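You operate a simulated robot arm through the tools that you are given. There is no shell and no other tool.

The job below is to be done with a simulated two-armed robot. You get a single attempt, and the scene is never put back.

JOB
Get ready for a voice call: 10 m band, USB, drive 50 W, microphone tone lamp lit.
Fine: hold the microphone steady with one hand while the other presses its tone button; leave it where it stands; send nothing; leave the other controls.

The check looks at the end state, three seconds after you hand in, the way a careful person would. Anything else that was tipped, shoved, dropped, spilled or broken makes it a failure.

ROBOT AND FRAMES
Two 7-joint arms with two-finger parallel grippers on one trunk, on a base that moves. Base frame: it is fixed to the floor where the robot stands at the start and does not move with it; the origin is under the middle of the robot, x ahead of it, y to its left, z up; the surface under the hand at the start is at about z = 0.75. Units: m, degrees, N and s.
The left shoulder is at the start at [0.07, 0.188, 1.165], the right one opposite. With the tool pointing down near the work surface each hand reaches from about 0.24 to 0.78 m from the robot's upright axis, wherever it stands, measured 20 degrees to its own side. Places, roughly: attenuator button [0.8, 0.5, 0.8]; big radio [0.9, 0.5, 0.8]; big radio power button [0.8, 0.5, 0.9]; big radio volume knob [0.8, 0.6, 0.8]; channel dial [0.8, 0.6, 1]; drive knob [0.8, 0.4, 0.8]; gain knob [0.8, 0.6, 0.8]; main dial [0.8, 0.5, 0.8]; notch knob [0.8, 0.5, 0.8]; send button [0.8, 0.4, 0.9]; small radio power button [0.8, 0.6, 1]; small radio store button [0.8, 0.6, 0.9]; small radio volume knob [0.8, 0.5, 1]; speed knob [0.8, 0.4, 0.8]; squelch knob [0.8, 0.5, 0.9]; tone button [0.5, 0.1, 0.9]. Payload 3.91 kg a hand.
Tool frame (each hand has its own): the origin (TCP) lies between the finger pads and is the grasp point; the fingertips stand 0.03 m ahead of it; z points along the fingers, y is the line along which they close. The gripper opens to 0.11 m. The fingers are 0.02 m wide and 0.01 m thick; the gripper's body (0.048 by 0.112 m) begins 0.055 m behind the TCP.
Orientation is told as [roll, pitch, yaw] about the base's x, y, z axes, in that order, counted from this pose: with the fingers straight down and closing along the base's y, the tool's x points along the base's -x, its y along +y and its z along -z.

CONTROLS
- The arms move only by the tool step_arm. It takes "left_deltas", "right_deltas" or both (then of equal length, played together; a hand with none holds still); each is a list of rows, each an object (a shift or turn left out is 0, a gripper value left out holds the last) with "translation": the shift along the base's x, y, z in m, a list of three; "rotation": the turn, a rotation vector about the base's x, y, z in degrees, a list of three. In form: [{"translation": [dx, dy, dz], "rotation": [rx, ry, rz]}, ...]. A call has 1 to 20 rows; each row shifts and turns the commanded pose from where the row before left it. "left_grip" and "right_grip" are, for a hand that has rows, the opening in per cent of the stroke, from 0 (shut) to 100 (fully open), set as the call begins (left out, the last holds). A row lasts 0.2 s, in which the tool goes at most 0.05 m and 8.6 degrees; a call with a longer step from one row to the next is refused whole, and so is a gripper value outside its range. Where a pose cannot be reached the arm comes as near as it can. A force on the tool above 40 N (or 10 N above the force at the start of the call, whichever is more), or a blocked arm, ends the call early, and 0.2 s more pass. Each finger travels about 0.072 m/s and halts on what it meets, pressing with about 34 N; the grip force reading is that of the motor and also rises with nothing between the fingers. The clock runs only during rows and for 0.2 s after the last one: add rows that do not move to give the fingers time. The reply holds the time, the measured pose of the TCP, the force on the tool along the base axes, the opening and the grip force, in the units named above and with some noise, with the torque about the TCP (base axes, N m) and any sound that the robot's microphone picked up.
- Cameras (640 x 400 px; columns grow to the right, rows downward): "scene" is now at [0.1277, 0.0433, 1.3992]; the picture's right is [0.46, -0.89, 0.00], its down [-0.56, -0.29, -0.77] and it looks along [0.69, 0.36, -0.63] (base axes); focal length 290 px, centre (320, 200). "left" rides on the left gripper at [0.072, -0.017, -0.103] in its tool frame; the picture's right is [0.23, 0.97, 0.00], its down [-0.76, 0.18, -0.62] and it looks along [-0.61, 0.14, 0.78] (tool axes); focal length 222 px, centre (320, 200). "right" rides on the right gripper at [0.072, 0.017, -0.103] in its tool frame; the picture's right is [-0.23, 0.97, 0.00], its down [-0.76, -0.18, -0.62] and it looks along [-0.61, -0.14, 0.78] (tool axes); focal length 222 px, centre (320, 200). There is no depth. A picture from a camera that has moved, and an enlarged one, comes with that camera's place and axes in the base frame and with its lens. The place of the scene camera against the robot may be out by one fixed shift of up to 0.018 m in any direction.
- camera(camera): a new picture of that camera. The clock stands still meanwhile.
- move_column(by): slides the trunk up (or, below 0, down) by that many m; the arms and the scene camera ride with it, the base frame stays. It gives what a move gives, with no picture.
- steer(legs): drives the robot by 1 to 6 legs, each [ahead, turn to the left] in m and degrees, along the robot's own axes; the way and the turn of a leg run together, so that a leg with both is an arc; at most 1.5 m and 180 degrees a leg. The arms and the cameras ride along, it lands a little off, and it stops where it bumps. It gives what a move gives.
- turn_head(pan, tilt): turns the head with the scene camera to pan (to the left, within 86 degrees either way) and tilt (down, from -29 to 69), counted from straight ahead of the robot. It gives what a move gives.
- enlarge(camera, box): a new picture of the part [left, top, right, bottom] of that camera's present view, enlarged. The clock stands still meanwhile.
- job_done(): hands the job in; it is judged then, once.

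Nothing tells you exact positions but the pictures and the camera data. Unless the task says otherwise, let go and move clear before handing in.

The tools are called after ">>>" as name(argument=value, ...) on one line, values as JSON. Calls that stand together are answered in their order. step_arm: Moves the arms, as the interface text tells. Its arguments: {"type":"object","properties":{"left_deltas":{"type":"array"},"left_grip":{"type":"number"},"right_deltas":{"type":"array"},"right_grip":{"type":"number"}},"required":[]} The other tools are called the same way: move_column (by) moves the trunk up or down; steer (legs) drives the base; turn_head (pan, tilt) turns the head that bears the scene camera; camera (camera) takes a picture; enlarge (camera, box) takes an enlarged picture of a part of a camera's view; job_done () hands the job in.

At the start:

```text
time: 0.0
left_tool_pos: [0.4389, 0.457, 1.1503]
left_tcp_rot: [0.0, 0.0, 0.0]
left_contact_force: [-0.9, 0.3, -0.3]
left_moment: [0.03, -0.02, -0.04]
left_opening: 0.11
left_grip_force: 0.0
right_tool_pos: [0.449, 0.0858, 1.1021]
right_tcp_rot: [0.0, 0.1, 0.0]
right_contact_force: [-0.1, 1.4, 0.5]
right_moment: [-0.03, -0.03, -0.01]
right_opening: 0.1103
right_grip_force: 0.2
trunk travel left (down, up): [-0.675, 0.265]
robot x, y, heading: [0.0003, -0.0008, -0.0]
head pan, tilt (commanded): [27.7, 39.3]
```

scene: 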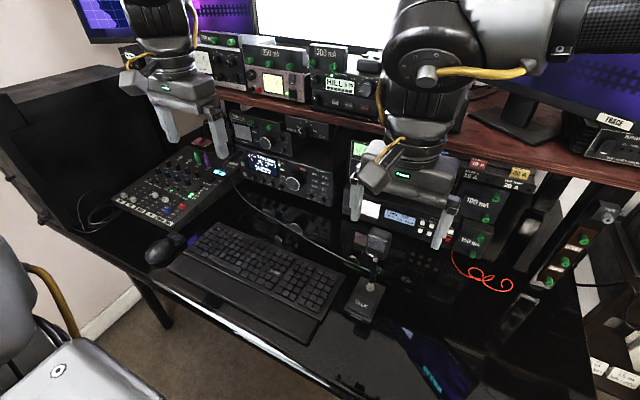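
right: 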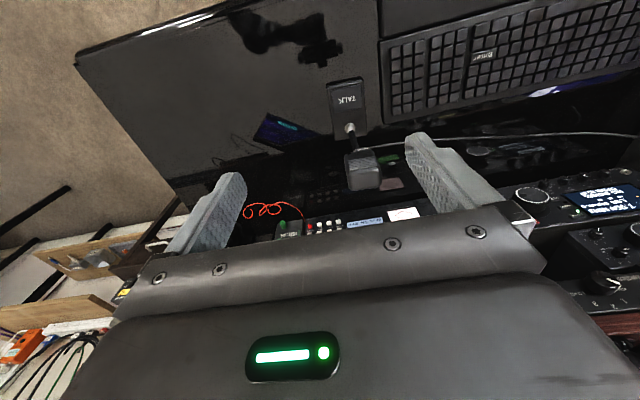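
left: 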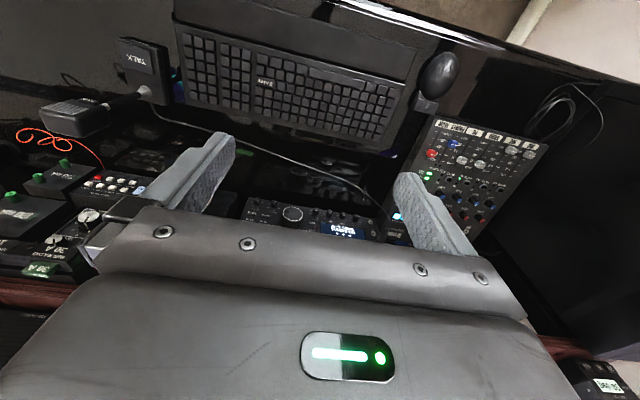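

The scene shows a desk with a keyboard, a desk microphone around [0.5, 0.1], a big radio at about [0.85, 0.5] and a small radio above it. I'll look closer at the radio and microphone first.

>>> enlarge(camera="scene", box=[210, 90, 350, 220])

>>> enlarge(camera="scene", box=[320, 210, 420, 340])

>>> enlarge(camera="left", box=[220, 140, 420, 260])

>>> enlarge(camera="right", box=[300, 60, 420, 200])

```text
3.08 times, centred on (280, 155) of scene
camera zoom: at [0.1277, 0.0433, 1.3992], right [0.46, -0.89, 0.0], down [-0.56, -0.29, -0.77], along [0.69, 0.36, -0.63], focal length 893 px, centre (443, 338)
```

zoom: 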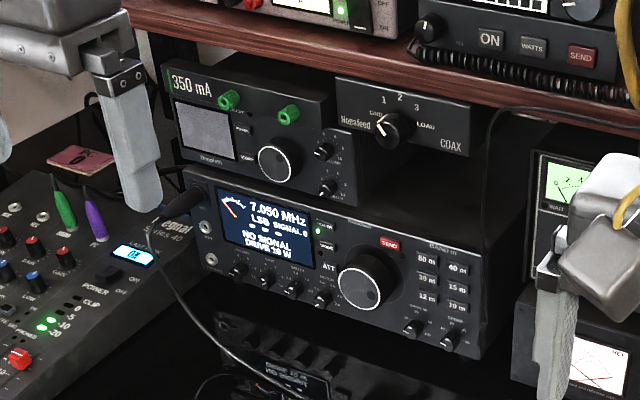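

```text
3.08 times, centred on (370, 275) of scene
camera zoom: at [0.1277, 0.0433, 1.3992], right [0.46, -0.89, 0.0], down [-0.56, -0.29, -0.77], along [0.69, 0.36, -0.63], focal length 893 px, centre (166, -31)
```

zoom: 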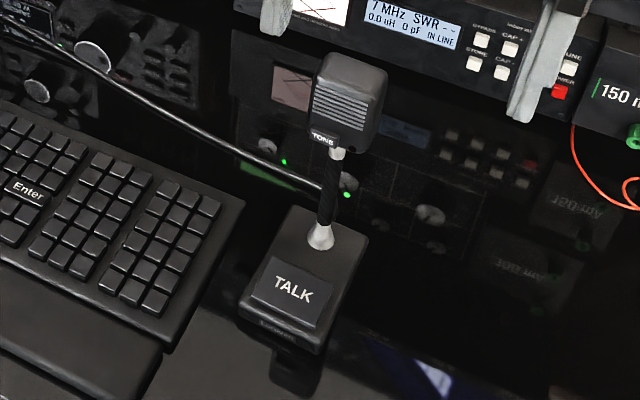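

```text
3.20 times, centred on (320, 200) of left
camera zoom: at [0.3664, 0.439, 1.2538], right [-0.23, 0.97, 0.0], down [0.76, 0.18, 0.62], along [0.61, 0.14, -0.78], focal length 711 px, centre (320, 200)
```

zoom: 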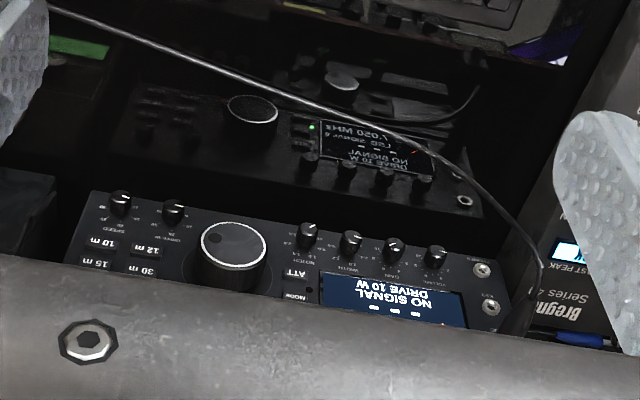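

```text
2.86 times, centred on (360, 130) of right
camera zoom: at [0.376, 0.1021, 1.2059], right [0.23, 0.97, 0.0], down [0.76, -0.18, 0.62], along [0.61, -0.14, -0.78], focal length 635 px, centre (206, 400)
```

zoom: 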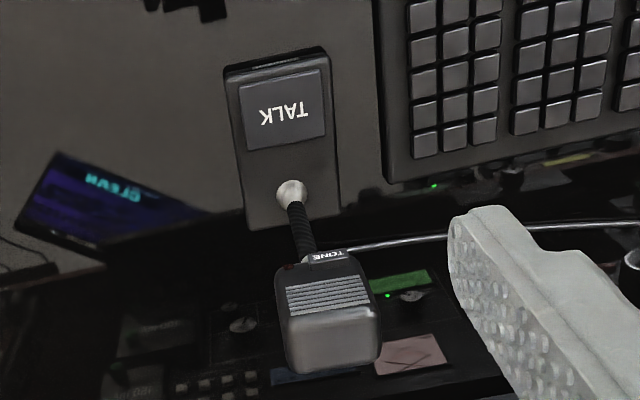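

I can read the big radio: 7.050 MHz, LSB, drive 10 W. The mic head has a TONE button on the side facing the robot. I'll zoom in further on both before moving.

>>> enlarge(camera="scene", box=[230, 140, 290, 200])

>>> enlarge(camera="scene", box=[285, 155, 345, 215])

>>> enlarge(camera="scene", box=[355, 220, 405, 270])

>>> enlarge(camera="right", box=[330, 120, 400, 200])

```text
6.67 times, centred on (260, 170) of scene
camera zoom: at [0.1277, 0.0433, 1.3992], right [0.46, -0.89, 0.0], down [-0.56, -0.29, -0.77], along [0.69, 0.36, -0.63], focal length 1935 px, centre (720, 400)
```

zoom: 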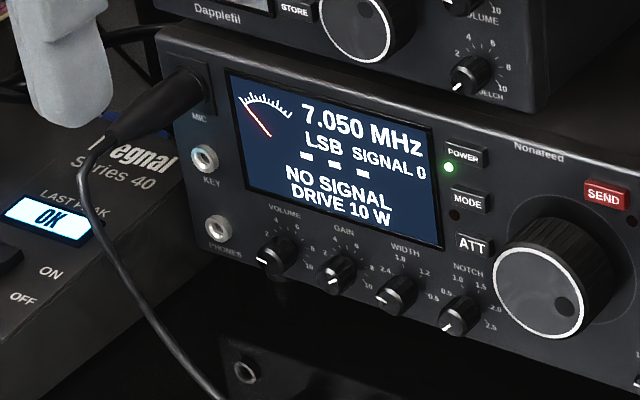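

```text
6.67 times, centred on (315, 185) of scene
camera zoom: at [0.1277, 0.0433, 1.3992], right [0.46, -0.89, 0.0], down [-0.56, -0.29, -0.77], along [0.69, 0.36, -0.63], focal length 1935 px, centre (353, 300)
```

zoom: 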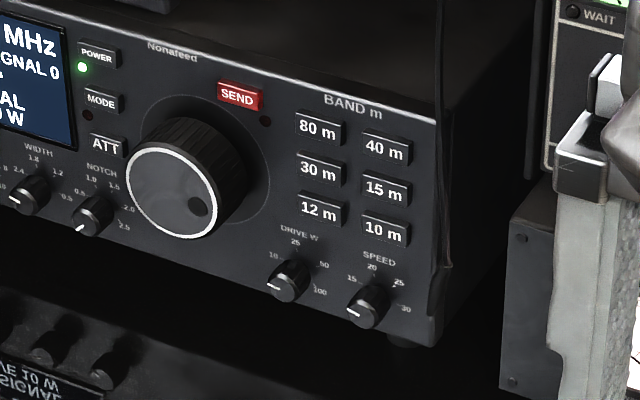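

```text
8.00 times, centred on (380, 245) of scene
camera zoom: at [0.1277, 0.0433, 1.3992], right [0.46, -0.89, 0.0], down [-0.56, -0.29, -0.77], along [0.69, 0.36, -0.63], focal length 2322 px, centre (-160, -160)
```

zoom: 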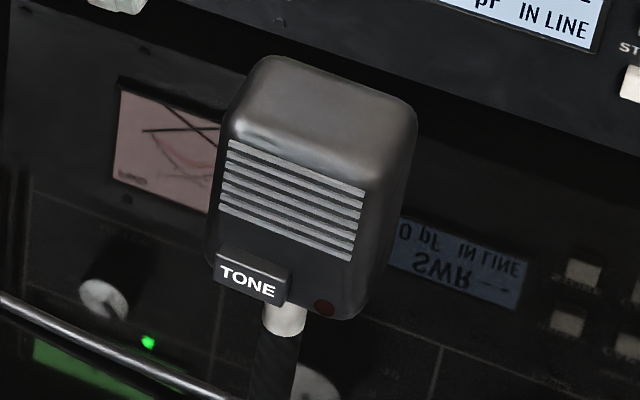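

```text
5.00 times, centred on (365, 160) of right
camera zoom: at [0.376, 0.1021, 1.2059], right [0.23, 0.97, 0.0], down [0.76, -0.18, 0.62], along [0.61, -0.14, -0.78], focal length 1111 px, centre (95, 400)
```

zoom: 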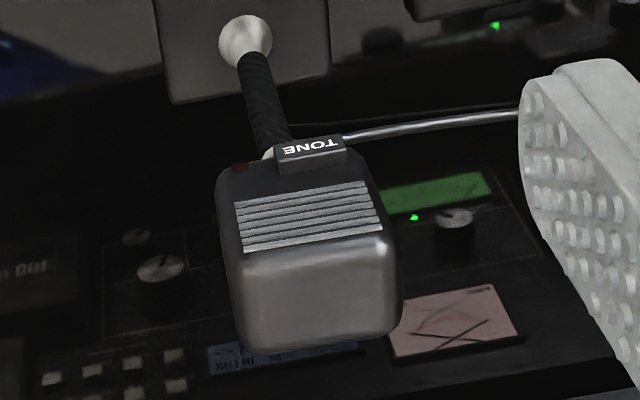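

The radio face is at x≈0.78–0.8 with 10 m at the lower right of the band block, MODE beside the display, and the drive knob below the 12 m button. I'll pitch the left hand forward 45° and bring it nearer, so that its camera looks straight at the panel.

>>> step_arm(left_deltas=[{"translation": [0.02, 0, -0.033], "rotation": [0, -7.5, 0]}, {"translation": [0.02, 0, -0.033], "rotation": [0, -7.5, 0]}, {"translation": [0.02, 0, -0.033], "rotation": [0, -7.5, 0]}, {"translation": [0.02, 0, -0.033], "rotation": [0, -7.5, 0]}, {"translation": [0.02, 0, -0.033], "rotation": [0, -7.5, 0]}, {"translation": [0.02, 0, -0.033], "rotation": [0, -7.5, 0]}, {}])

>>> camera(camera="left")

>>> camera(camera="scene")

```text
time: 1.6
left_tool_pos: [0.5594, 0.4579, 0.9534]
left_tcp_rot: [0.2, -45.0, -0.1]
left_contact_force: [0.6, -0.3, 0.8]
left_moment: [0.01, 0.0, -0.01]
left_opening: 0.1101
left_grip_force: 0.1
right_tool_pos: [0.4486, 0.0848, 1.1033]
right_tcp_rot: [-0.1, 0.0, 0.0]
right_contact_force: [0.0, -0.7, -0.3]
right_moment: [0.04, 0.01, 0.02]
right_opening: 0.1102
right_grip_force: 0.1
trunk travel left (down, up): [-0.675, 0.265]
robot x, y, heading: [-0.0003, 0.0007, 0.1]
head pan, tilt (commanded): [27.7, 39.3]
```

```text
taken
camera left: at [0.4344, 0.4398, 0.9743], right [-0.16, 0.97, -0.16], down [0.1, 0.18, 0.98], along [0.98, 0.14, -0.12], focal length 222 px, centre (320, 200)
```

left: 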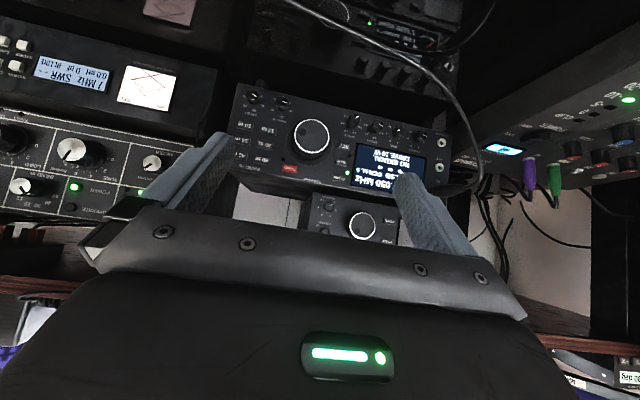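

```text
taken
camera scene: at [0.1271, 0.0426, 1.3993], right [0.46, -0.89, 0.0], down [-0.56, -0.29, -0.77], along [0.69, 0.36, -0.63], focal length 290 px, centre (320, 200)
```

scene: 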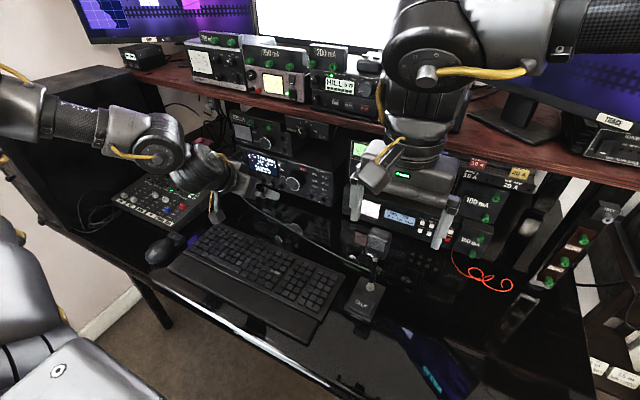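

The left camera now looks straight at the radio, with the picture upside down. I'll enlarge it to measure the panel.

>>> enlarge(camera="left", box=[230, 80, 340, 190])

>>> enlarge(camera="left", box=[330, 90, 450, 210])

```text
3.64 times, centred on (285, 135) of left
camera zoom: at [0.4344, 0.4398, 0.9743], right [-0.16, 0.97, -0.16], down [0.1, 0.18, 0.98], along [0.98, 0.14, -0.12], focal length 808 px, centre (447, 436)
```

zoom: 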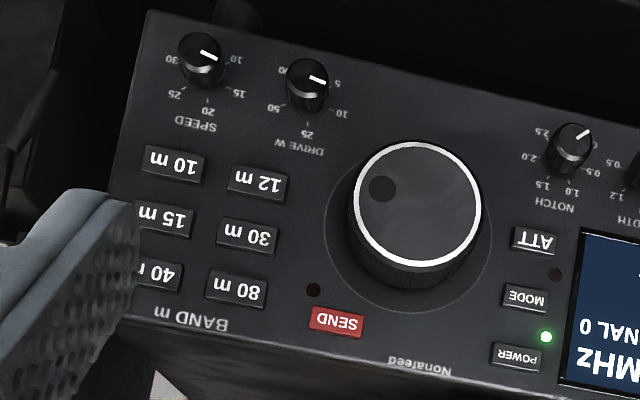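

```text
3.33 times, centred on (390, 150) of left
camera zoom: at [0.4344, 0.4398, 0.9743], right [-0.16, 0.97, -0.16], down [0.1, 0.18, 0.98], along [0.98, 0.14, -0.12], focal length 740 px, centre (87, 367)
```

zoom: 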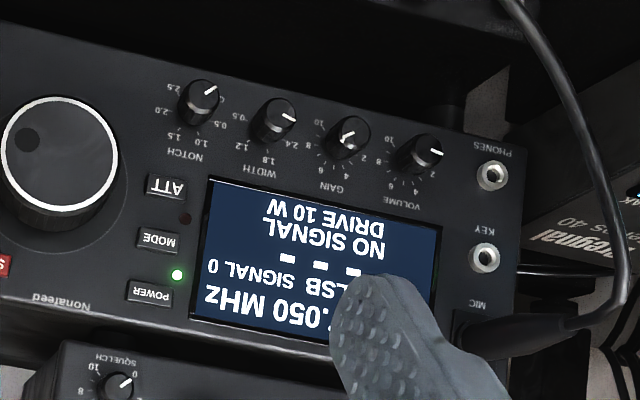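

I triangulated these from the two left-camera views: 10 m button ≈ [0.770, 0.357, 0.843], MODE ≈ [0.766, 0.511, 0.868], drive knob ≈ [0.764, 0.404, 0.795]. Next I'll close the left fingers and move to just in front of the 10 m button.

>>> step_arm(left_deltas=[{"translation": [0.02, -0.02, -0.0193]}, {"translation": [0.025, -0.02, -0.0193]}, {"translation": [0.025, -0.02, -0.0193]}, {"translation": [0.025, -0.02, -0.0193]}, {"translation": [0.025, -0.0215, -0.0193]}, {}, {}], left_grip=0)

>>> camera(camera="left")

>>> camera(camera="scene")

```text
time: 3.2
left_tool_pos: [0.6649, 0.3635, 0.8803]
left_tcp_rot: [0.1, -45.1, -0.2]
left_contact_force: [0.4, -0.6, 0.4]
left_moment: [0.03, -0.01, 0.01]
left_opening: 0.0
left_grip_force: 34.4
left hand out of reach, approached as far as the arm can: row 5
right_tool_pos: [0.4495, 0.0836, 1.103]
right_tcp_rot: [0.1, -0.1, 0.1]
right_contact_force: [0.1, -0.6, -0.4]
right_moment: [0.01, 0.03, 0.01]
right_opening: 0.1099
right_grip_force: 0.1
trunk travel left (down, up): [-0.675, 0.265]
robot x, y, heading: [-0.0011, 0.0017, 0.1]
head pan, tilt (commanded): [27.7, 39.3]
```

```text
taken
camera left: at [0.5404, 0.347, 0.9009], right [-0.16, 0.97, -0.16], down [0.1, 0.18, 0.98], along [0.98, 0.14, -0.12], focal length 222 px, centre (320, 200)
```

left: 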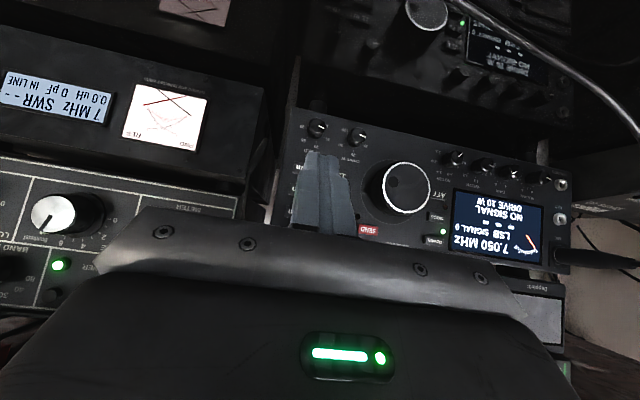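

```text
taken
camera scene: at [0.1285, 0.0419, 1.3992], right [0.46, -0.89, 0.0], down [-0.56, -0.29, -0.77], along [0.69, 0.36, -0.63], focal length 290 px, centre (320, 200)
```

scene: 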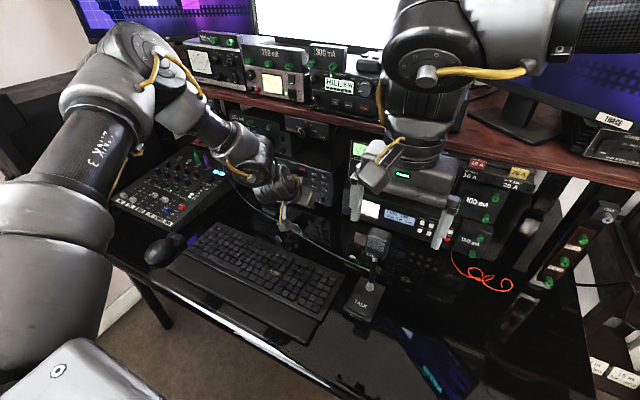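

The arm stopped short of that pose, so I need the base closer or a different wrist angle. I'll look down at the desk edge and the floor in front of the robot to see how much room there is to drive forward.

>>> turn_head(pan=0, tilt=69)

>>> camera(camera="scene")

```text
time: 4.1
left_tool_pos: [0.665, 0.3656, 0.8791]
left_tcp_rot: [0.0, -45.1, 0.0]
left_contact_force: [0.3, 0.1, 0.0]
left_moment: [0.03, -0.02, -0.03]
left_opening: 0.0
left_grip_force: 34.2
right_tool_pos: [0.4493, 0.0856, 1.1029]
right_tcp_rot: [0.0, 0.0, 0.0]
right_contact_force: [0.0, -0.4, 0.3]
right_moment: [-0.02, 0.0, 0.02]
right_opening: 0.1099
right_grip_force: 0.0
trunk travel left (down, up): [-0.675, 0.265]
robot x, y, heading: [0.0004, 0.0032, 0.2]
head pan, tilt (commanded): [0.0, 68.8]
```

```text
taken
camera scene: at [0.1082, 0.0036, 1.3621], right [0.0, -1.0, 0.0], down [-0.93, 0.0, -0.36], along [0.36, 0.0, -0.93], focal length 290 px, centre (320, 200)
```

scene: 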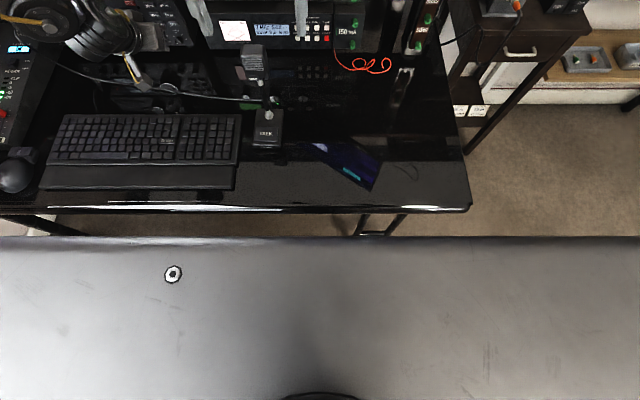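

There is about 0.17 m between the robot's chest and the desk edge (x≈0.32), but I can't see its base. I'd rather test the arm with a steeper tool angle before driving.

>>> step_arm(left_deltas=[{"translation": [-0.02, 0, 0.02], "rotation": [0, 7.5, 0]}, {"translation": [0, 0, 0.01], "rotation": [0, 7.5, 0]}, {}, {"translation": [0.02, 0, 0.0]}, {"translation": [0.02, 0, 0.0]}, {}])

```text
time: 5.5
left_tool_pos: [0.6854, 0.3659, 0.9106]
left_tcp_rot: [0.0, -30.1, 0.0]
left_contact_force: [-0.3, -0.8, 0.3]
left_moment: [0.02, 0.02, -0.02]
left_opening: 0.0
left_grip_force: 33.7
right_tool_pos: [0.448, 0.086, 1.1035]
right_tcp_rot: [0.1, 0.0, 0.0]
right_contact_force: [-0.4, -0.8, 0.0]
right_moment: [0.0, 0.02, 0.03]
right_opening: 0.1101
right_grip_force: 0.0
trunk travel left (down, up): [-0.675, 0.265]
robot x, y, heading: [0.0028, 0.0003, -0.0]
head pan, tilt (commanded): [0.0, 68.8]
```

Pitch −30° works and allowed more reach. I'll continue forward at this angle and see how far the arm goes.

>>> step_arm(left_deltas=[{"translation": [0.01, -0.004, -0.015]}, {"translation": [0.01, -0.003, -0.015]}, {"translation": [0.01, -0.002, -0.015]}, {}])

>>> turn_head(pan=30, tilt=38)

>>> camera(camera="left")

>>> camera(camera="scene")

```text
time: 6.5
left_tool_pos: [0.6792, 0.373, 0.8957]
left_tcp_rot: [-0.1, -30.1, -0.1]
left_contact_force: [-0.5, -0.1, 0.7]
left_moment: [-0.03, 0.01, 0.0]
left_opening: 0.0
left_grip_force: 33.9
left hand out of reach, approached as far as the arm can: row 1, 2, 3
right_tool_pos: [0.4493, 0.0857, 1.1035]
right_tcp_rot: [0.0, 0.0, -0.1]
right_contact_force: [0.1, 0.5, 0.1]
right_moment: [0.01, 0.01, 0.0]
right_opening: 0.1101
right_grip_force: 0.0
trunk travel left (down, up): [-0.675, 0.265]
robot x, y, heading: [-0.0009, -0.0024, 0.2]
head pan, tilt (commanded): [0.0, 68.8]
```

```text
time: 7.5
left_tool_pos: [0.6775, 0.3734, 0.895]
left_tcp_rot: [-0.1, -30.0, 0.0]
left_contact_force: [-0.1, -0.1, 0.0]
left_moment: [-0.05, 0.0, -0.03]
left_opening: 0.0
left_grip_force: 33.8
right_tool_pos: [0.4481, 0.0863, 1.1039]
right_tcp_rot: [0.0, 0.0, 0.0]
right_contact_force: [0.4, -0.1, -0.1]
right_moment: [0.01, -0.01, -0.01]
right_opening: 0.1102
right_grip_force: 0.1
trunk travel left (down, up): [-0.675, 0.265]
robot x, y, heading: [0.0004, -0.0007, -0.1]
head pan, tilt (commanded): [30.0, 38.0]
```

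```text
taken
camera left: at [0.5638, 0.3565, 0.9485], right [-0.2, 0.97, -0.11], down [0.35, 0.18, 0.92], along [0.92, 0.14, -0.37], focal length 222 px, centre (320, 200)
```

left: 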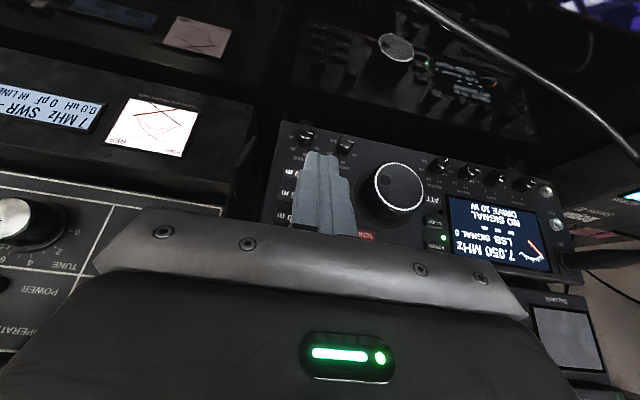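

```text
taken
camera scene: at [0.1268, 0.0466, 1.4011], right [0.5, -0.87, 0.0], down [-0.53, -0.31, -0.79], along [0.68, 0.39, -0.62], focal length 290 px, centre (320, 200)
```

scene: 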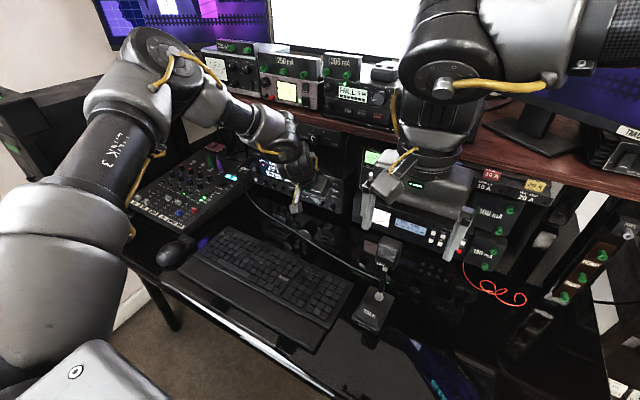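

At full extension the left arm stops about 0.09 m short of the panel, so the base has to move closer. I'll swing the right hand's camera back over the gap to check what the robot's base would meet under the desk.

>>> step_arm(right_deltas=[{"translation": [-0.03, -0.03, 0.02], "rotation": [0, 6, 0]}, {"translation": [-0.03, -0.03, 0.02], "rotation": [0, 6, 0]}, {"translation": [-0.03, -0.03, 0.0], "rotation": [0, 6, 0]}, {"translation": [-0.03, -0.03, 0], "rotation": [0, 6, 0]}, {"translation": [-0.02, -0.03, 0], "rotation": [0, 6, 0]}, {}], left_deltas=[{"translation": [-0.03, 0.005, 0.02]}, {"translation": [-0.03, 0.005, 0.02]}, {"translation": [-0.03, 0.005, 0.02]}, {"translation": [-0.03, 0.005, 0.02]}, {"translation": [-0.02, 0.005, 0.02]}, {}])

>>> camera(camera="right")

```text
time: 8.9
left_tool_pos: [0.54, 0.3975, 0.9944]
left_tcp_rot: [0.1, -29.9, 0.0]
left_contact_force: [-0.2, -0.2, 0.0]
left_moment: [-0.03, 0.04, -0.01]
left_opening: 0.0003
left_grip_force: 34.2
right_tool_pos: [0.3078, -0.0628, 1.142]
right_tcp_rot: [0.0, 30.1, 0.0]
right_contact_force: [0.7, 0.4, -0.6]
right_moment: [0.0, 0.02, 0.03]
right_opening: 0.1099
right_grip_force: 0.0
trunk travel left (down, up): [-0.675, 0.265]
robot x, y, heading: [-0.0032, -0.0015, 0.1]
head pan, tilt (commanded): [30.0, 38.0]
```

```text
taken
camera right: at [0.2968, -0.0463, 1.2668], right [0.2, 0.97, -0.12], down [0.97, -0.18, 0.16], along [0.13, -0.14, -0.98], focal length 222 px, centre (320, 200)
```

right: 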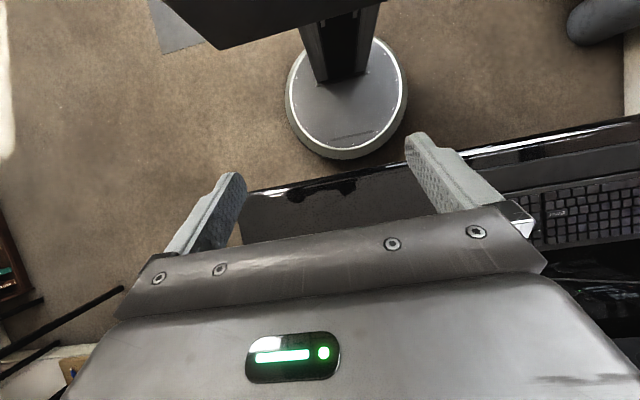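

The base is a low round disk (front edge x≈0.27) that fits under the desk, and the floor there looks clear. The chest sits well above the desktop. I'll pull the left hand back and drive forward about 0.17 m.

>>> step_arm(left_deltas=[{"translation": [-0.03, 0.0, 0.02]}, {"translation": [-0.03, 0.0, 0.02]}, {"translation": [-0.03, 0.0, 0.02]}, {}], right_deltas=[{"translation": [0, -0.02, 0.02]}, {"translation": [0, -0.02, 0.02]}, {"translation": [0, -0.02, 0.02]}, {}])

>>> steer(legs=[[0.09, 0]])

>>> camera(camera="right")

>>> camera(camera="scene")

```text
time: 9.9
left_tool_pos: [0.4491, 0.3971, 1.0572]
left_tcp_rot: [0.1, -29.9, 0.0]
left_contact_force: [0.5, 0.8, 0.6]
left_moment: [0.01, 0.01, -0.01]
left_opening: 0.0
left_grip_force: 34.2
right_tool_pos: [0.3113, -0.1254, 1.2031]
right_tcp_rot: [-0.1, 30.2, 0.0]
right_contact_force: [0.1, 0.2, -0.2]
right_moment: [0.03, 0.01, 0.01]
right_opening: 0.1099
right_grip_force: 0.0
trunk travel left (down, up): [-0.675, 0.265]
robot x, y, heading: [-0.0008, -0.0004, -0.1]
head pan, tilt (commanded): [30.0, 38.0]
```

```text
time: 11.0
left_tool_pos: [0.5394, 0.3959, 1.0575]
left_tcp_rot: [0.0, -30.1, 0.0]
left_contact_force: [0.6, -0.2, -0.1]
left_moment: [0.01, 0.04, 0.02]
left_opening: 0.0
left_grip_force: 34.0
right_tool_pos: [0.4022, -0.1261, 1.203]
right_tcp_rot: [0.0, 30.1, 0.1]
right_contact_force: [0.5, -0.3, -0.4]
right_moment: [-0.02, 0.01, 0.03]
right_opening: 0.1098
right_grip_force: 0.1
trunk travel left (down, up): [-0.675, 0.265]
robot x, y, heading: [0.0945, 0.0, -0.0]
head pan, tilt (commanded): [30.0, 38.0]
```

```text
taken
camera right: at [0.3905, -0.1091, 1.3284], right [0.2, 0.97, -0.11], down [0.97, -0.18, 0.16], along [0.14, -0.14, -0.98], focal length 222 px, centre (320, 200)
```

right: 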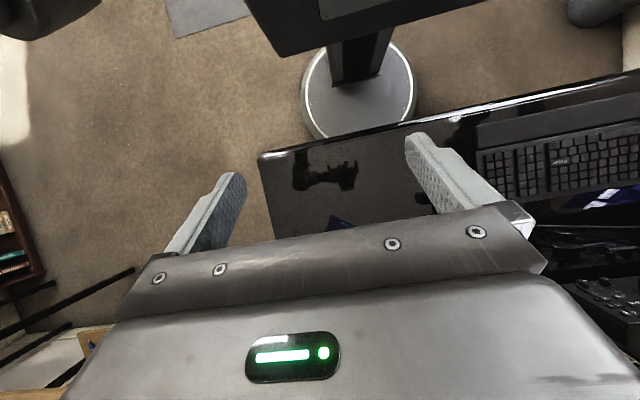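

```text
taken
camera scene: at [0.2189, 0.0465, 1.4012], right [0.5, -0.87, 0.0], down [-0.53, -0.31, -0.79], along [0.68, 0.39, -0.62], focal length 290 px, centre (320, 200)
```

scene: 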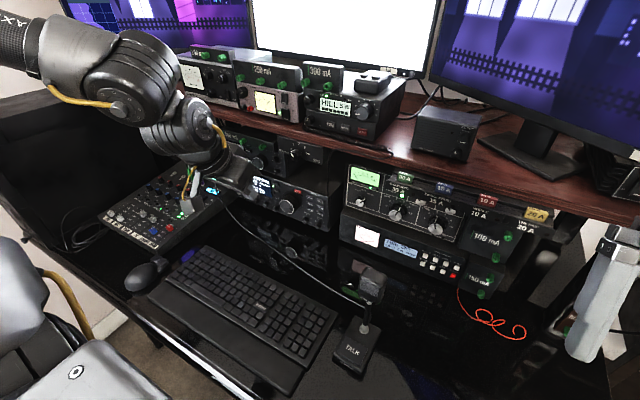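

No bump, and the base slides under the desk edge cleanly. I'll drive forward another 0.075 m.

>>> steer(legs=[[0.075, 0]])

>>> camera(camera="scene")

```text
time: 12.2
left_tool_pos: [0.6012, 0.4078, 1.0561]
left_tcp_rot: [-0.1, -30.0, 0.3]
left_contact_force: [0.5, 1.2, -1.3]
left_moment: [-0.05, -0.02, -0.01]
left_opening: 0.0
left_grip_force: 34.4
right_tool_pos: [0.4644, -0.1148, 1.2015]
right_tcp_rot: [0.0, 30.2, 0.2]
right_contact_force: [0.2, 1.0, -0.1]
right_moment: [-0.02, 0.04, -0.01]
right_opening: 0.1101
right_grip_force: 0.1
trunk travel left (down, up): [-0.675, 0.265]
robot x, y, heading: [0.1548, 0.0176, 1.1]
head pan, tilt (commanded): [30.0, 38.0]
stopped in leg 1: the robot was blocked; the commanded pose is now the measured one
```

```text
taken
camera scene: at [0.2804, 0.066, 1.4009], right [0.52, -0.86, 0.0], down [-0.53, -0.32, -0.79], along [0.67, 0.41, -0.62], focal length 290 px, centre (320, 200)
```

scene: 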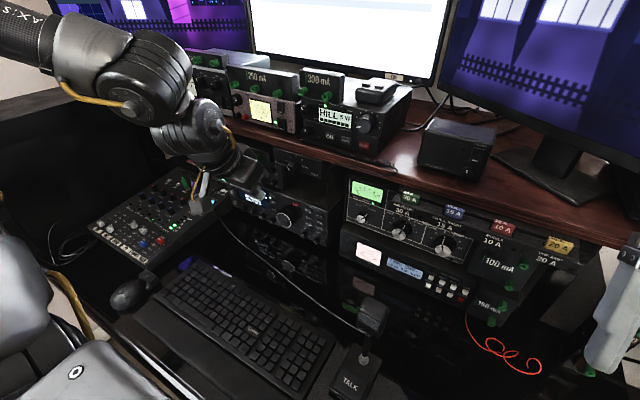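

The base touched something under the desk at x≈0.155, but the desktop looks unchanged. I'll back off about 1.5 cm so nothing is being pressed and work from there.

>>> steer(legs=[[-0.015, 0]])

>>> step_arm(left_deltas=[{"translation": [0.0, 0.0, -0.03], "rotation": [0, -7.5, 0]}, {"translation": [0.0, 0.0, -0.03], "rotation": [0, -7.5, 0]}, {"translation": [0.0, 0.0, -0.03]}, {}])

>>> camera(camera="left")

>>> camera(camera="scene")

```text
time: 13.0
left_tool_pos: [0.5877, 0.4091, 1.0562]
left_tcp_rot: [-0.1, -29.9, 0.3]
left_contact_force: [0.3, -0.2, -0.9]
left_moment: [0.01, 0.0, 0.01]
left_opening: 0.0
left_grip_force: 33.8
right_tool_pos: [0.4514, -0.1142, 1.2017]
right_tcp_rot: [-0.1, 30.2, 0.2]
right_contact_force: [0.4, 0.1, 0.1]
right_moment: [-0.03, 0.04, -0.04]
right_opening: 0.11
right_grip_force: 0.0
trunk travel left (down, up): [-0.675, 0.265]
robot x, y, heading: [0.1355, 0.0173, 1.1]
head pan, tilt (commanded): [30.0, 38.0]
```

```text
time: 14.0
left_tool_pos: [0.5841, 0.4083, 0.9678]
left_tcp_rot: [-0.3, -45.1, 0.4]
left_contact_force: [-0.3, 0.7, 0.6]
left_moment: [0.0, -0.02, 0.01]
left_opening: 0.0
left_grip_force: 34.3
right_tool_pos: [0.449, -0.1156, 1.2019]
right_tcp_rot: [-0.1, 30.2, 0.1]
right_contact_force: [-0.6, -0.1, 0.1]
right_moment: [0.05, 0.04, 0.0]
right_opening: 0.11
right_grip_force: 0.2
trunk travel left (down, up): [-0.675, 0.265]
robot x, y, heading: [0.1404, 0.0153, 1.1]
head pan, tilt (commanded): [30.0, 38.0]
```

```text
taken
camera left: at [0.4593, 0.3912, 0.9897], right [-0.16, 0.97, -0.16], down [0.1, 0.18, 0.98], along [0.98, 0.15, -0.12], focal length 222 px, centre (320, 200)
```

left: 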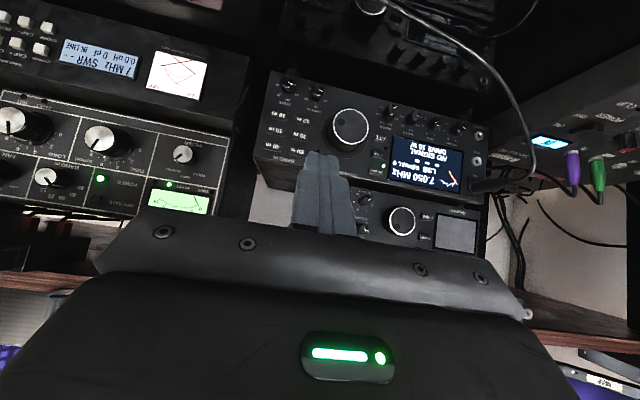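

```text
taken
camera scene: at [0.2639, 0.0651, 1.4011], right [0.52, -0.86, 0.0], down [-0.53, -0.32, -0.79], along [0.67, 0.41, -0.62], focal length 290 px, centre (320, 200)
```

scene: 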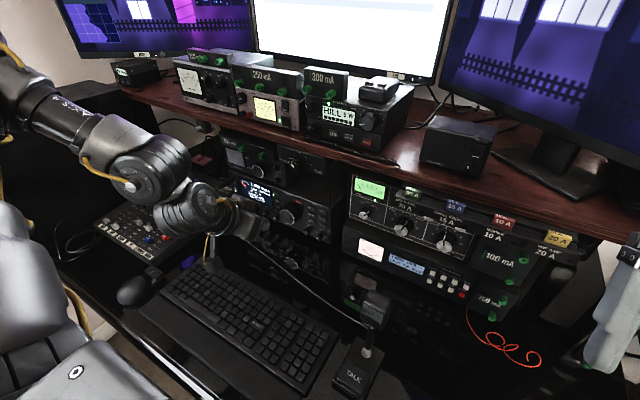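

The radio is where I measured it. I'll move the closed left fingers to just in front of the 10 m button.

>>> step_arm(left_deltas=[{"translation": [0.029, -0.013, -0.0278]}, {"translation": [0.029, -0.013, -0.0278]}, {"translation": [0.029, -0.013, -0.0278]}, {"translation": [0.029, -0.013, -0.0278]}, {}])

>>> camera(camera="left")

>>> enlarge(camera="left", box=[250, 90, 410, 250])

```text
time: 15.2
left_tool_pos: [0.7006, 0.3564, 0.8573]
left_tcp_rot: [-0.3, -45.2, 0.5]
left_contact_force: [-0.3, 0.6, -0.1]
left_moment: [0.0, 0.01, -0.04]
left_opening: 0.0
left_grip_force: 33.9
right_tool_pos: [0.4478, -0.1155, 1.2039]
right_tcp_rot: [0.0, 30.1, 0.2]
right_contact_force: [-0.6, 0.0, 0.8]
right_moment: [0.0, -0.02, -0.02]
right_opening: 0.11
right_grip_force: 0.0
trunk travel left (down, up): [-0.675, 0.265]
robot x, y, heading: [0.1407, 0.0165, 1.4]
head pan, tilt (commanded): [30.0, 38.0]
```

```text
taken
camera left: at [0.5756, 0.3377, 0.8784], right [-0.16, 0.97, -0.17], down [0.09, 0.18, 0.98], along [0.98, 0.15, -0.12], focal length 222 px, centre (320, 200)
```

left: 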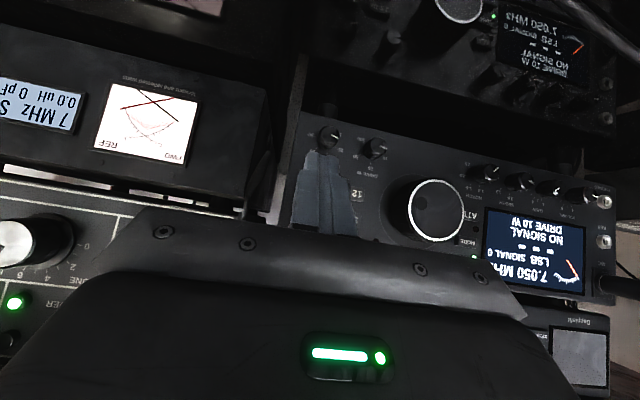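

```text
2.50 times, centred on (330, 170) of left
camera zoom: at [0.5756, 0.3377, 0.8784], right [-0.16, 0.97, -0.17], down [0.09, 0.18, 0.98], along [0.98, 0.15, -0.12], focal length 555 px, centre (295, 275)
```

zoom: 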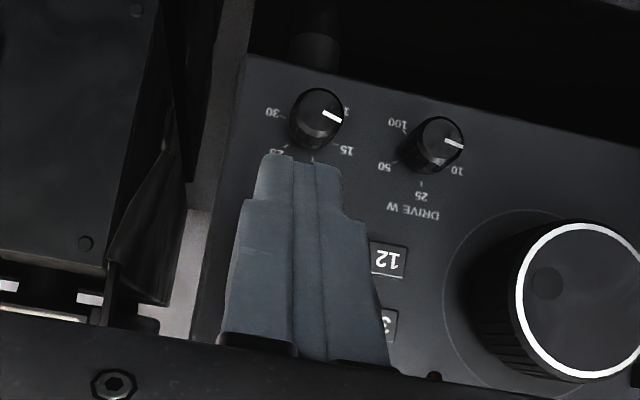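

By projection the 10 m button sits straight ahead of the fingertips, about 4 cm away. I'll approach slowly and then press in small steps, watching force and sound.

>>> step_arm(left_deltas=[{"translation": [0.012, 0, 0]}, {"translation": [0.012, 0, 0]}, {"translation": [0.008, 0, 0]}, {}])

>>> step_arm(left_deltas=[{"translation": [0.003, 0, 0]}, {"translation": [0.003, 0, 0]}, {}])

>>> enlarge(camera="left", box=[250, 60, 450, 260])

```text
time: 16.2
left_tool_pos: [0.7308, 0.3596, 0.862]
left_tcp_rot: [-0.3, -45.1, 0.4]
left_contact_force: [-0.1, 0.3, 1.0]
left_moment: [-0.03, 0.01, -0.03]
left_opening: 0.0
left_grip_force: 34.3
left hand out of reach, approached as far as the arm can: row 2
right_tool_pos: [0.4491, -0.1147, 1.2022]
right_tcp_rot: [0.0, 30.2, 0.3]
right_contact_force: [-0.1, 0.0, -0.5]
right_moment: [0.01, 0.0, -0.01]
right_opening: 0.1099
right_grip_force: 0.0
trunk travel left (down, up): [-0.675, 0.265]
robot x, y, heading: [0.1427, 0.0142, 1.3]
head pan, tilt (commanded): [30.0, 38.0]
```

```text
time: 17.0
left_tool_pos: [0.7364, 0.3608, 0.8627]
left_tcp_rot: [-0.3, -45.0, 0.4]
left_contact_force: [-0.6, -0.2, 0.9]
left_moment: [-0.05, 0.05, 0.01]
left_opening: 0.0003
left_grip_force: 34.4
left hand out of reach, approached as far as the arm can: row 1
right_tool_pos: [0.4489, -0.1157, 1.2018]
right_tcp_rot: [0.0, 30.2, 0.2]
right_contact_force: [0.0, 0.1, -0.1]
right_moment: [0.01, 0.01, 0.0]
right_opening: 0.11
right_grip_force: 0.1
trunk travel left (down, up): [-0.675, 0.265]
robot x, y, heading: [0.137, 0.0136, 1.4]
head pan, tilt (commanded): [30.0, 38.0]
```

```text
2.00 times, centred on (350, 160) of left
camera zoom: at [0.6117, 0.3431, 0.8852], right [-0.16, 0.97, -0.16], down [0.1, 0.18, 0.98], along [0.98, 0.14, -0.12], focal length 444 px, centre (260, 280)
```

zoom: 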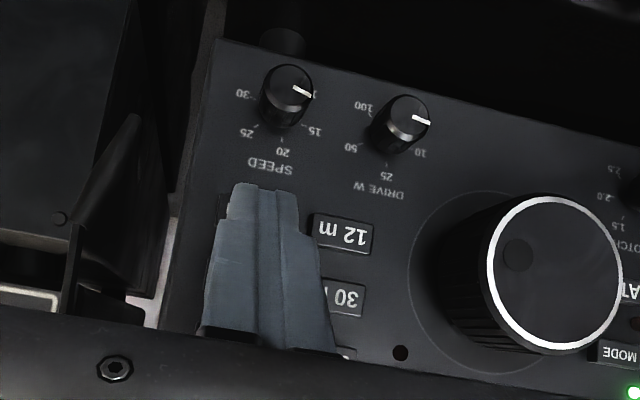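

The arm is near some joint limit here, about 3–5 mm short and drifting upward, without having touched the button. I'll look at the arm's posture from the head camera.

>>> turn_head(pan=50, tilt=15)

>>> camera(camera="scene")

```text
time: 17.9
left_tool_pos: [0.7364, 0.3612, 0.864]
left_tcp_rot: [-0.3, -44.9, 0.4]
left_contact_force: [0.0, -0.1, -0.1]
left_moment: [-0.01, 0.03, -0.01]
left_opening: 0.0002
left_grip_force: 34.0
right_tool_pos: [0.4484, -0.116, 1.2032]
right_tcp_rot: [0.0, 30.3, 0.2]
right_contact_force: [-0.5, -0.3, 0.6]
right_moment: [-0.01, -0.02, 0.02]
right_opening: 0.11
right_grip_force: 0.0
trunk travel left (down, up): [-0.675, 0.265]
robot x, y, heading: [0.1388, 0.0151, 1.0]
head pan, tilt (commanded): [50.0, 15.0]
```

```text
taken
camera scene: at [0.2487, 0.0927, 1.4376], right [0.78, -0.63, 0.0], down [-0.16, -0.2, -0.97], along [0.61, 0.75, -0.26], focal length 290 px, centre (320, 200)
```

scene: 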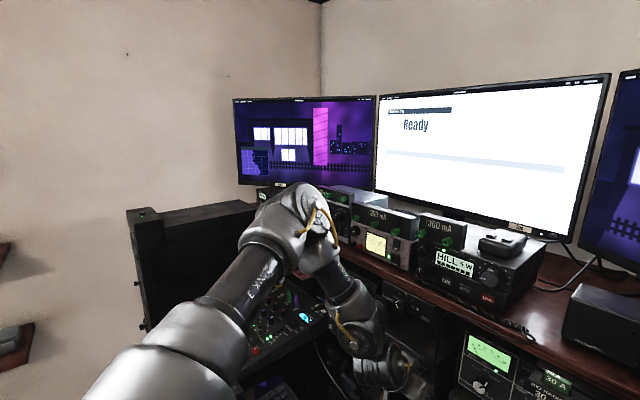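

The elbow isn't stretched, so this is a posture limit that comes with the 45° pitch. I'll back out a little, go to 30° pitch (which reached further earlier), and approach again.

>>> step_arm(left_deltas=[{"translation": [-0.03, 0, 0.01]}, {"translation": [-0.02, 0, 0.01], "rotation": [0, 7.5, 0]}, {"translation": [-0.0, 0, 0.0], "rotation": [0, 7.5, 0]}, {}])

>>> step_arm(left_deltas=[{"translation": [0.02, -0.002, -0.01]}, {"translation": [0.012, -0.002, -0.01]}, {}])

```text
time: 18.9
left_tool_pos: [0.6865, 0.3599, 0.8817]
left_tcp_rot: [-0.3, -30.0, 0.4]
left_contact_force: [-0.9, -0.3, 0.4]
left_moment: [0.03, -0.01, -0.01]
left_opening: 0.0
left_grip_force: 34.0
right_tool_pos: [0.4483, -0.1142, 1.2027]
right_tcp_rot: [-0.1, 30.1, 0.2]
right_contact_force: [-0.8, 0.3, 0.5]
right_moment: [0.01, 0.04, 0.0]
right_opening: 0.11
right_grip_force: 0.0
trunk travel left (down, up): [-0.675, 0.265]
robot x, y, heading: [0.1375, 0.0182, 1.2]
head pan, tilt (commanded): [50.0, 15.0]
```

```text
time: 19.7
left_tool_pos: [0.7199, 0.3558, 0.8614]
left_tcp_rot: [-0.1, -30.1, 0.3]
left_contact_force: [0.1, 0.3, 0.0]
left_moment: [0.04, -0.02, 0.02]
left_opening: 0.0001
left_grip_force: 34.0
right_tool_pos: [0.4475, -0.1146, 1.2032]
right_tcp_rot: [-0.1, 30.1, 0.2]
right_contact_force: [-0.4, 0.3, -0.6]
right_moment: [0.02, -0.01, 0.0]
right_opening: 0.1099
right_grip_force: 0.2
trunk travel left (down, up): [-0.675, 0.265]
robot x, y, heading: [0.1363, 0.0147, 1.1]
head pan, tilt (commanded): [50.0, 15.0]
```

Pitch −30° tracks well here. I'll now close in on the 10 m button in small steps.

>>> step_arm(left_deltas=[{"translation": [0.01, 0.0005, 0.0026]}, {"translation": [0.01, 0, 0]}, {}])

>>> step_arm(left_deltas=[{"translation": [0.002, 0, 0]}, {"translation": [0.002, 0, 0]}, {"translation": [0.002, 0, 0]}, {}])

>>> enlarge(camera="left", box=[250, 60, 450, 260])

```text
time: 20.5
left_tool_pos: [0.7394, 0.3567, 0.8654]
left_tcp_rot: [-0.2, -30.1, 0.3]
left_contact_force: [0.1, -0.1, 0.2]
left_moment: [0.01, 0.0, -0.03]
left_opening: 0.0
left_grip_force: 34.0
right_tool_pos: [0.4486, -0.1153, 1.2021]
right_tcp_rot: [0.0, 30.2, 0.2]
right_contact_force: [0.0, -0.1, 1.0]
right_moment: [0.01, -0.04, 0.0]
right_opening: 0.1101
right_grip_force: 0.0
trunk travel left (down, up): [-0.675, 0.265]
robot x, y, heading: [0.1374, 0.0133, 1.2]
head pan, tilt (commanded): [50.0, 15.0]
```

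```text
time: 21.5
left_tool_pos: [0.7446, 0.3556, 0.8655]
left_tcp_rot: [-0.3, -30.0, 0.3]
left_contact_force: [-2.9, -1.3, -1.0]
left_moment: [0.0, 0.09, 0.01]
left_opening: 0.0
left_grip_force: 34.0
right_tool_pos: [0.4489, -0.1153, 1.2024]
right_tcp_rot: [0.1, 30.1, 0.3]
right_contact_force: [-0.1, -0.1, 0.1]
right_moment: [0.01, 0.01, 0.01]
right_opening: 0.1101
right_grip_force: 0.0
trunk travel left (down, up): [-0.675, 0.265]
robot x, y, heading: [0.1398, 0.0147, 1.0]
head pan, tilt (commanded): [50.0, 15.0]
heard: click
```

```text
2.00 times, centred on (350, 160) of left
camera zoom: at [0.629, 0.339, 0.9181], right [-0.2, 0.97, -0.12], down [0.35, 0.18, 0.92], along [0.92, 0.14, -0.37], focal length 444 px, centre (260, 280)
```

zoom: 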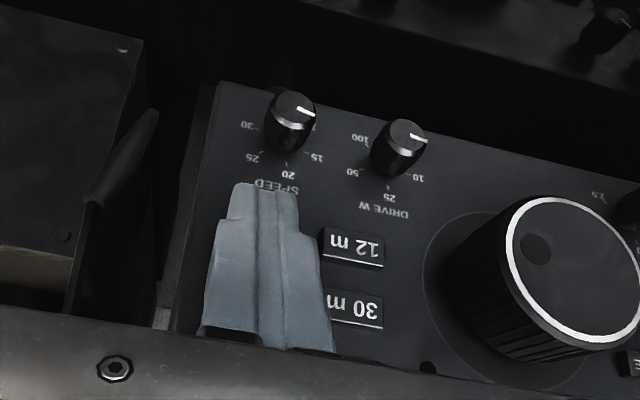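

A click was heard with about 3 N of force. I'll back away and read the display.

>>> step_arm(left_deltas=[{"translation": [-0.01, 0, 0]}, {"translation": [-0.015, 0, 0.005]}, {"translation": [-0.02, 0, 0.01]}, {}])

>>> camera(camera="left")

>>> enlarge(camera="left", box=[400, 160, 620, 300])

```text
time: 22.5
left_tool_pos: [0.7001, 0.3562, 0.8783]
left_tcp_rot: [-0.1, -30.1, 0.4]
left_contact_force: [0.4, -1.1, 0.0]
left_moment: [0.01, 0.02, 0.0]
left_opening: 0.0001
left_grip_force: 34.6
right_tool_pos: [0.4489, -0.1153, 1.2021]
right_tcp_rot: [0.0, 30.2, 0.2]
right_contact_force: [0.0, 1.0, 0.7]
right_moment: [0.01, 0.02, 0.01]
right_opening: 0.1101
right_grip_force: 0.0
trunk travel left (down, up): [-0.675, 0.265]
robot x, y, heading: [0.1376, 0.0155, 0.9]
head pan, tilt (commanded): [50.0, 15.0]
```

```text
taken
camera left: at [0.5857, 0.3377, 0.9324], right [-0.2, 0.97, -0.12], down [0.35, 0.18, 0.92], along [0.92, 0.15, -0.37], focal length 222 px, centre (320, 200)
```

left: 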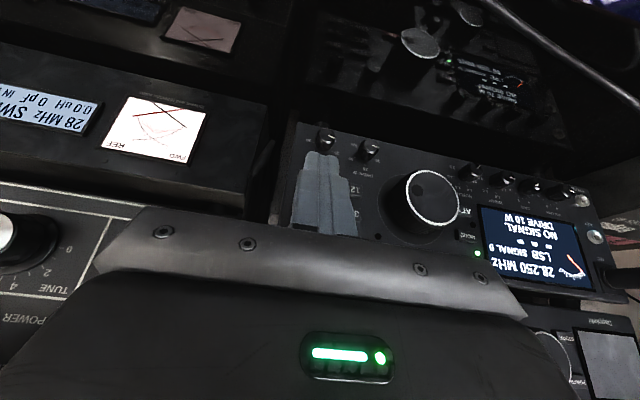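

```text
2.86 times, centred on (510, 230) of left
camera zoom: at [0.5857, 0.3377, 0.9324], right [-0.2, 0.97, -0.12], down [0.35, 0.18, 0.92], along [0.92, 0.15, -0.37], focal length 635 px, centre (-223, 114)
```

zoom: 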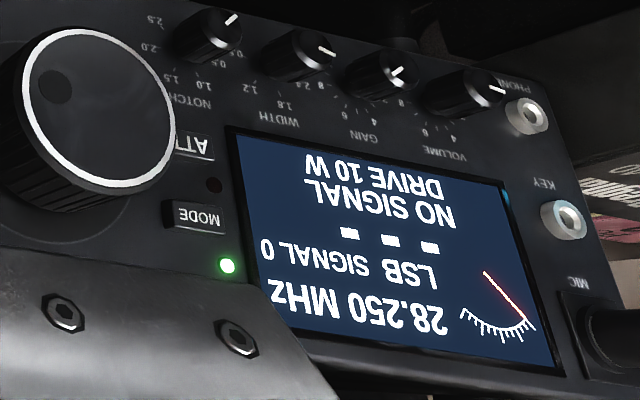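

The band is now 28.250 MHz (10 m), still LSB with drive 10 W. MODE re-triangulates to [0.766, 0.512, 0.868], so I'll move the closed fingers in front of it.

>>> step_arm(left_deltas=[{"translation": [-0.01, 0.03, 0.01]}, {"translation": [0, 0.042, 0]}, {"translation": [0, 0.042, 0]}, {"translation": [0, 0.042, 0]}, {}])

>>> step_arm(left_deltas=[{"translation": [0.012, 0, 0.0]}, {"translation": [0.01, 0, 0.0]}, {}])

>>> enlarge(camera="left", box=[220, 60, 460, 240])

```text
time: 23.7
left_tool_pos: [0.6912, 0.5131, 0.8907]
left_tcp_rot: [-0.1, -30.1, 0.2]
left_contact_force: [-0.6, 0.6, 0.9]
left_moment: [0.03, 0.01, 0.03]
left_opening: 0.0
left_grip_force: 34.4
right_tool_pos: [0.4501, -0.1158, 1.2025]
right_tcp_rot: [0.0, 30.1, 0.3]
right_contact_force: [0.0, 0.5, -0.7]
right_moment: [0.02, -0.01, -0.01]
right_opening: 0.1102
right_grip_force: 0.0
trunk travel left (down, up): [-0.675, 0.265]
robot x, y, heading: [0.1373, 0.0144, 1.1]
head pan, tilt (commanded): [50.0, 15.0]
```

```text
time: 24.5
left_tool_pos: [0.7105, 0.5125, 0.8916]
left_tcp_rot: [-0.1, -30.1, 0.4]
left_contact_force: [0.4, -0.4, -0.8]
left_moment: [0.03, -0.02, -0.02]
left_opening: 0.0
left_grip_force: 33.9
right_tool_pos: [0.4479, -0.1145, 1.2022]
right_tcp_rot: [0.0, 30.1, 0.2]
right_contact_force: [0.7, 0.3, -0.3]
right_moment: [-0.03, -0.01, 0.0]
right_opening: 0.1099
right_grip_force: 0.1
trunk travel left (down, up): [-0.675, 0.265]
robot x, y, heading: [0.1395, 0.0165, 1.4]
head pan, tilt (commanded): [50.0, 15.0]
```

```text
2.22 times, centred on (340, 150) of left
camera zoom: at [0.5963, 0.4946, 0.9437], right [-0.2, 0.97, -0.12], down [0.35, 0.18, 0.92], along [0.92, 0.15, -0.37], focal length 494 px, centre (276, 311)
```

zoom: 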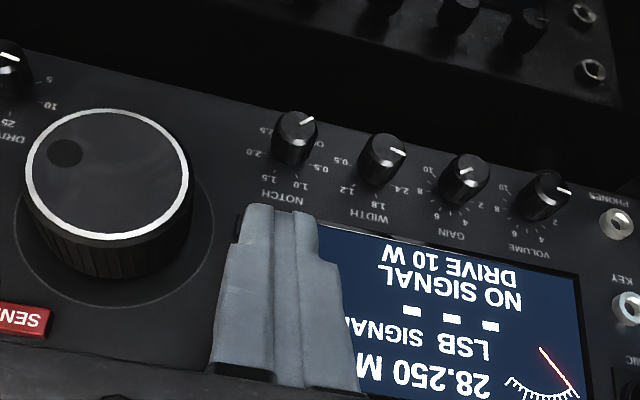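

By projection the fingertips are lined up with MODE (y≈0.512), about 3 mm high. I'll correct the height and press in small steps.

>>> step_arm(left_deltas=[{"translation": [0.012, 0, -0.0025]}, {"translation": [0.011, 0, 0.0]}, {}])

>>> step_arm(left_deltas=[{"translation": [0.002, 0, 0]}, {"translation": [0.002, 0, 0]}, {"translation": [0.002, 0, 0]}, {}])

```text
time: 25.3
left_tool_pos: [0.734, 0.5106, 0.888]
left_tcp_rot: [-0.1, -30.0, 0.2]
left_contact_force: [-0.1, 0.7, 0.0]
left_moment: [-0.02, -0.02, 0.0]
left_opening: 0.0
left_grip_force: 33.7
right_tool_pos: [0.4486, -0.115, 1.2015]
right_tcp_rot: [0.0, 30.1, 0.3]
right_contact_force: [-0.4, 0.1, -0.6]
right_moment: [0.03, -0.01, 0.02]
right_opening: 0.1101
right_grip_force: 0.1
trunk travel left (down, up): [-0.675, 0.265]
robot x, y, heading: [0.1386, 0.0164, 1.2]
head pan, tilt (commanded): [50.0, 15.0]
```

```text
time: 26.3
left_tool_pos: [0.7414, 0.512, 0.8881]
left_tcp_rot: [0.0, -30.1, 0.3]
left_contact_force: [-1.0, 0.2, -1.0]
left_moment: [-0.03, -0.03, 0.01]
left_opening: 0.0
left_grip_force: 34.4
right_tool_pos: [0.4479, -0.1158, 1.2016]
right_tcp_rot: [0.0, 30.3, 0.1]
right_contact_force: [-0.4, -0.5, 0.3]
right_moment: [0.03, 0.03, 0.03]
right_opening: 0.1099
right_grip_force: 0.0
trunk travel left (down, up): [-0.675, 0.265]
robot x, y, heading: [0.1398, 0.0132, 1.3]
head pan, tilt (commanded): [50.0, 15.0]
```

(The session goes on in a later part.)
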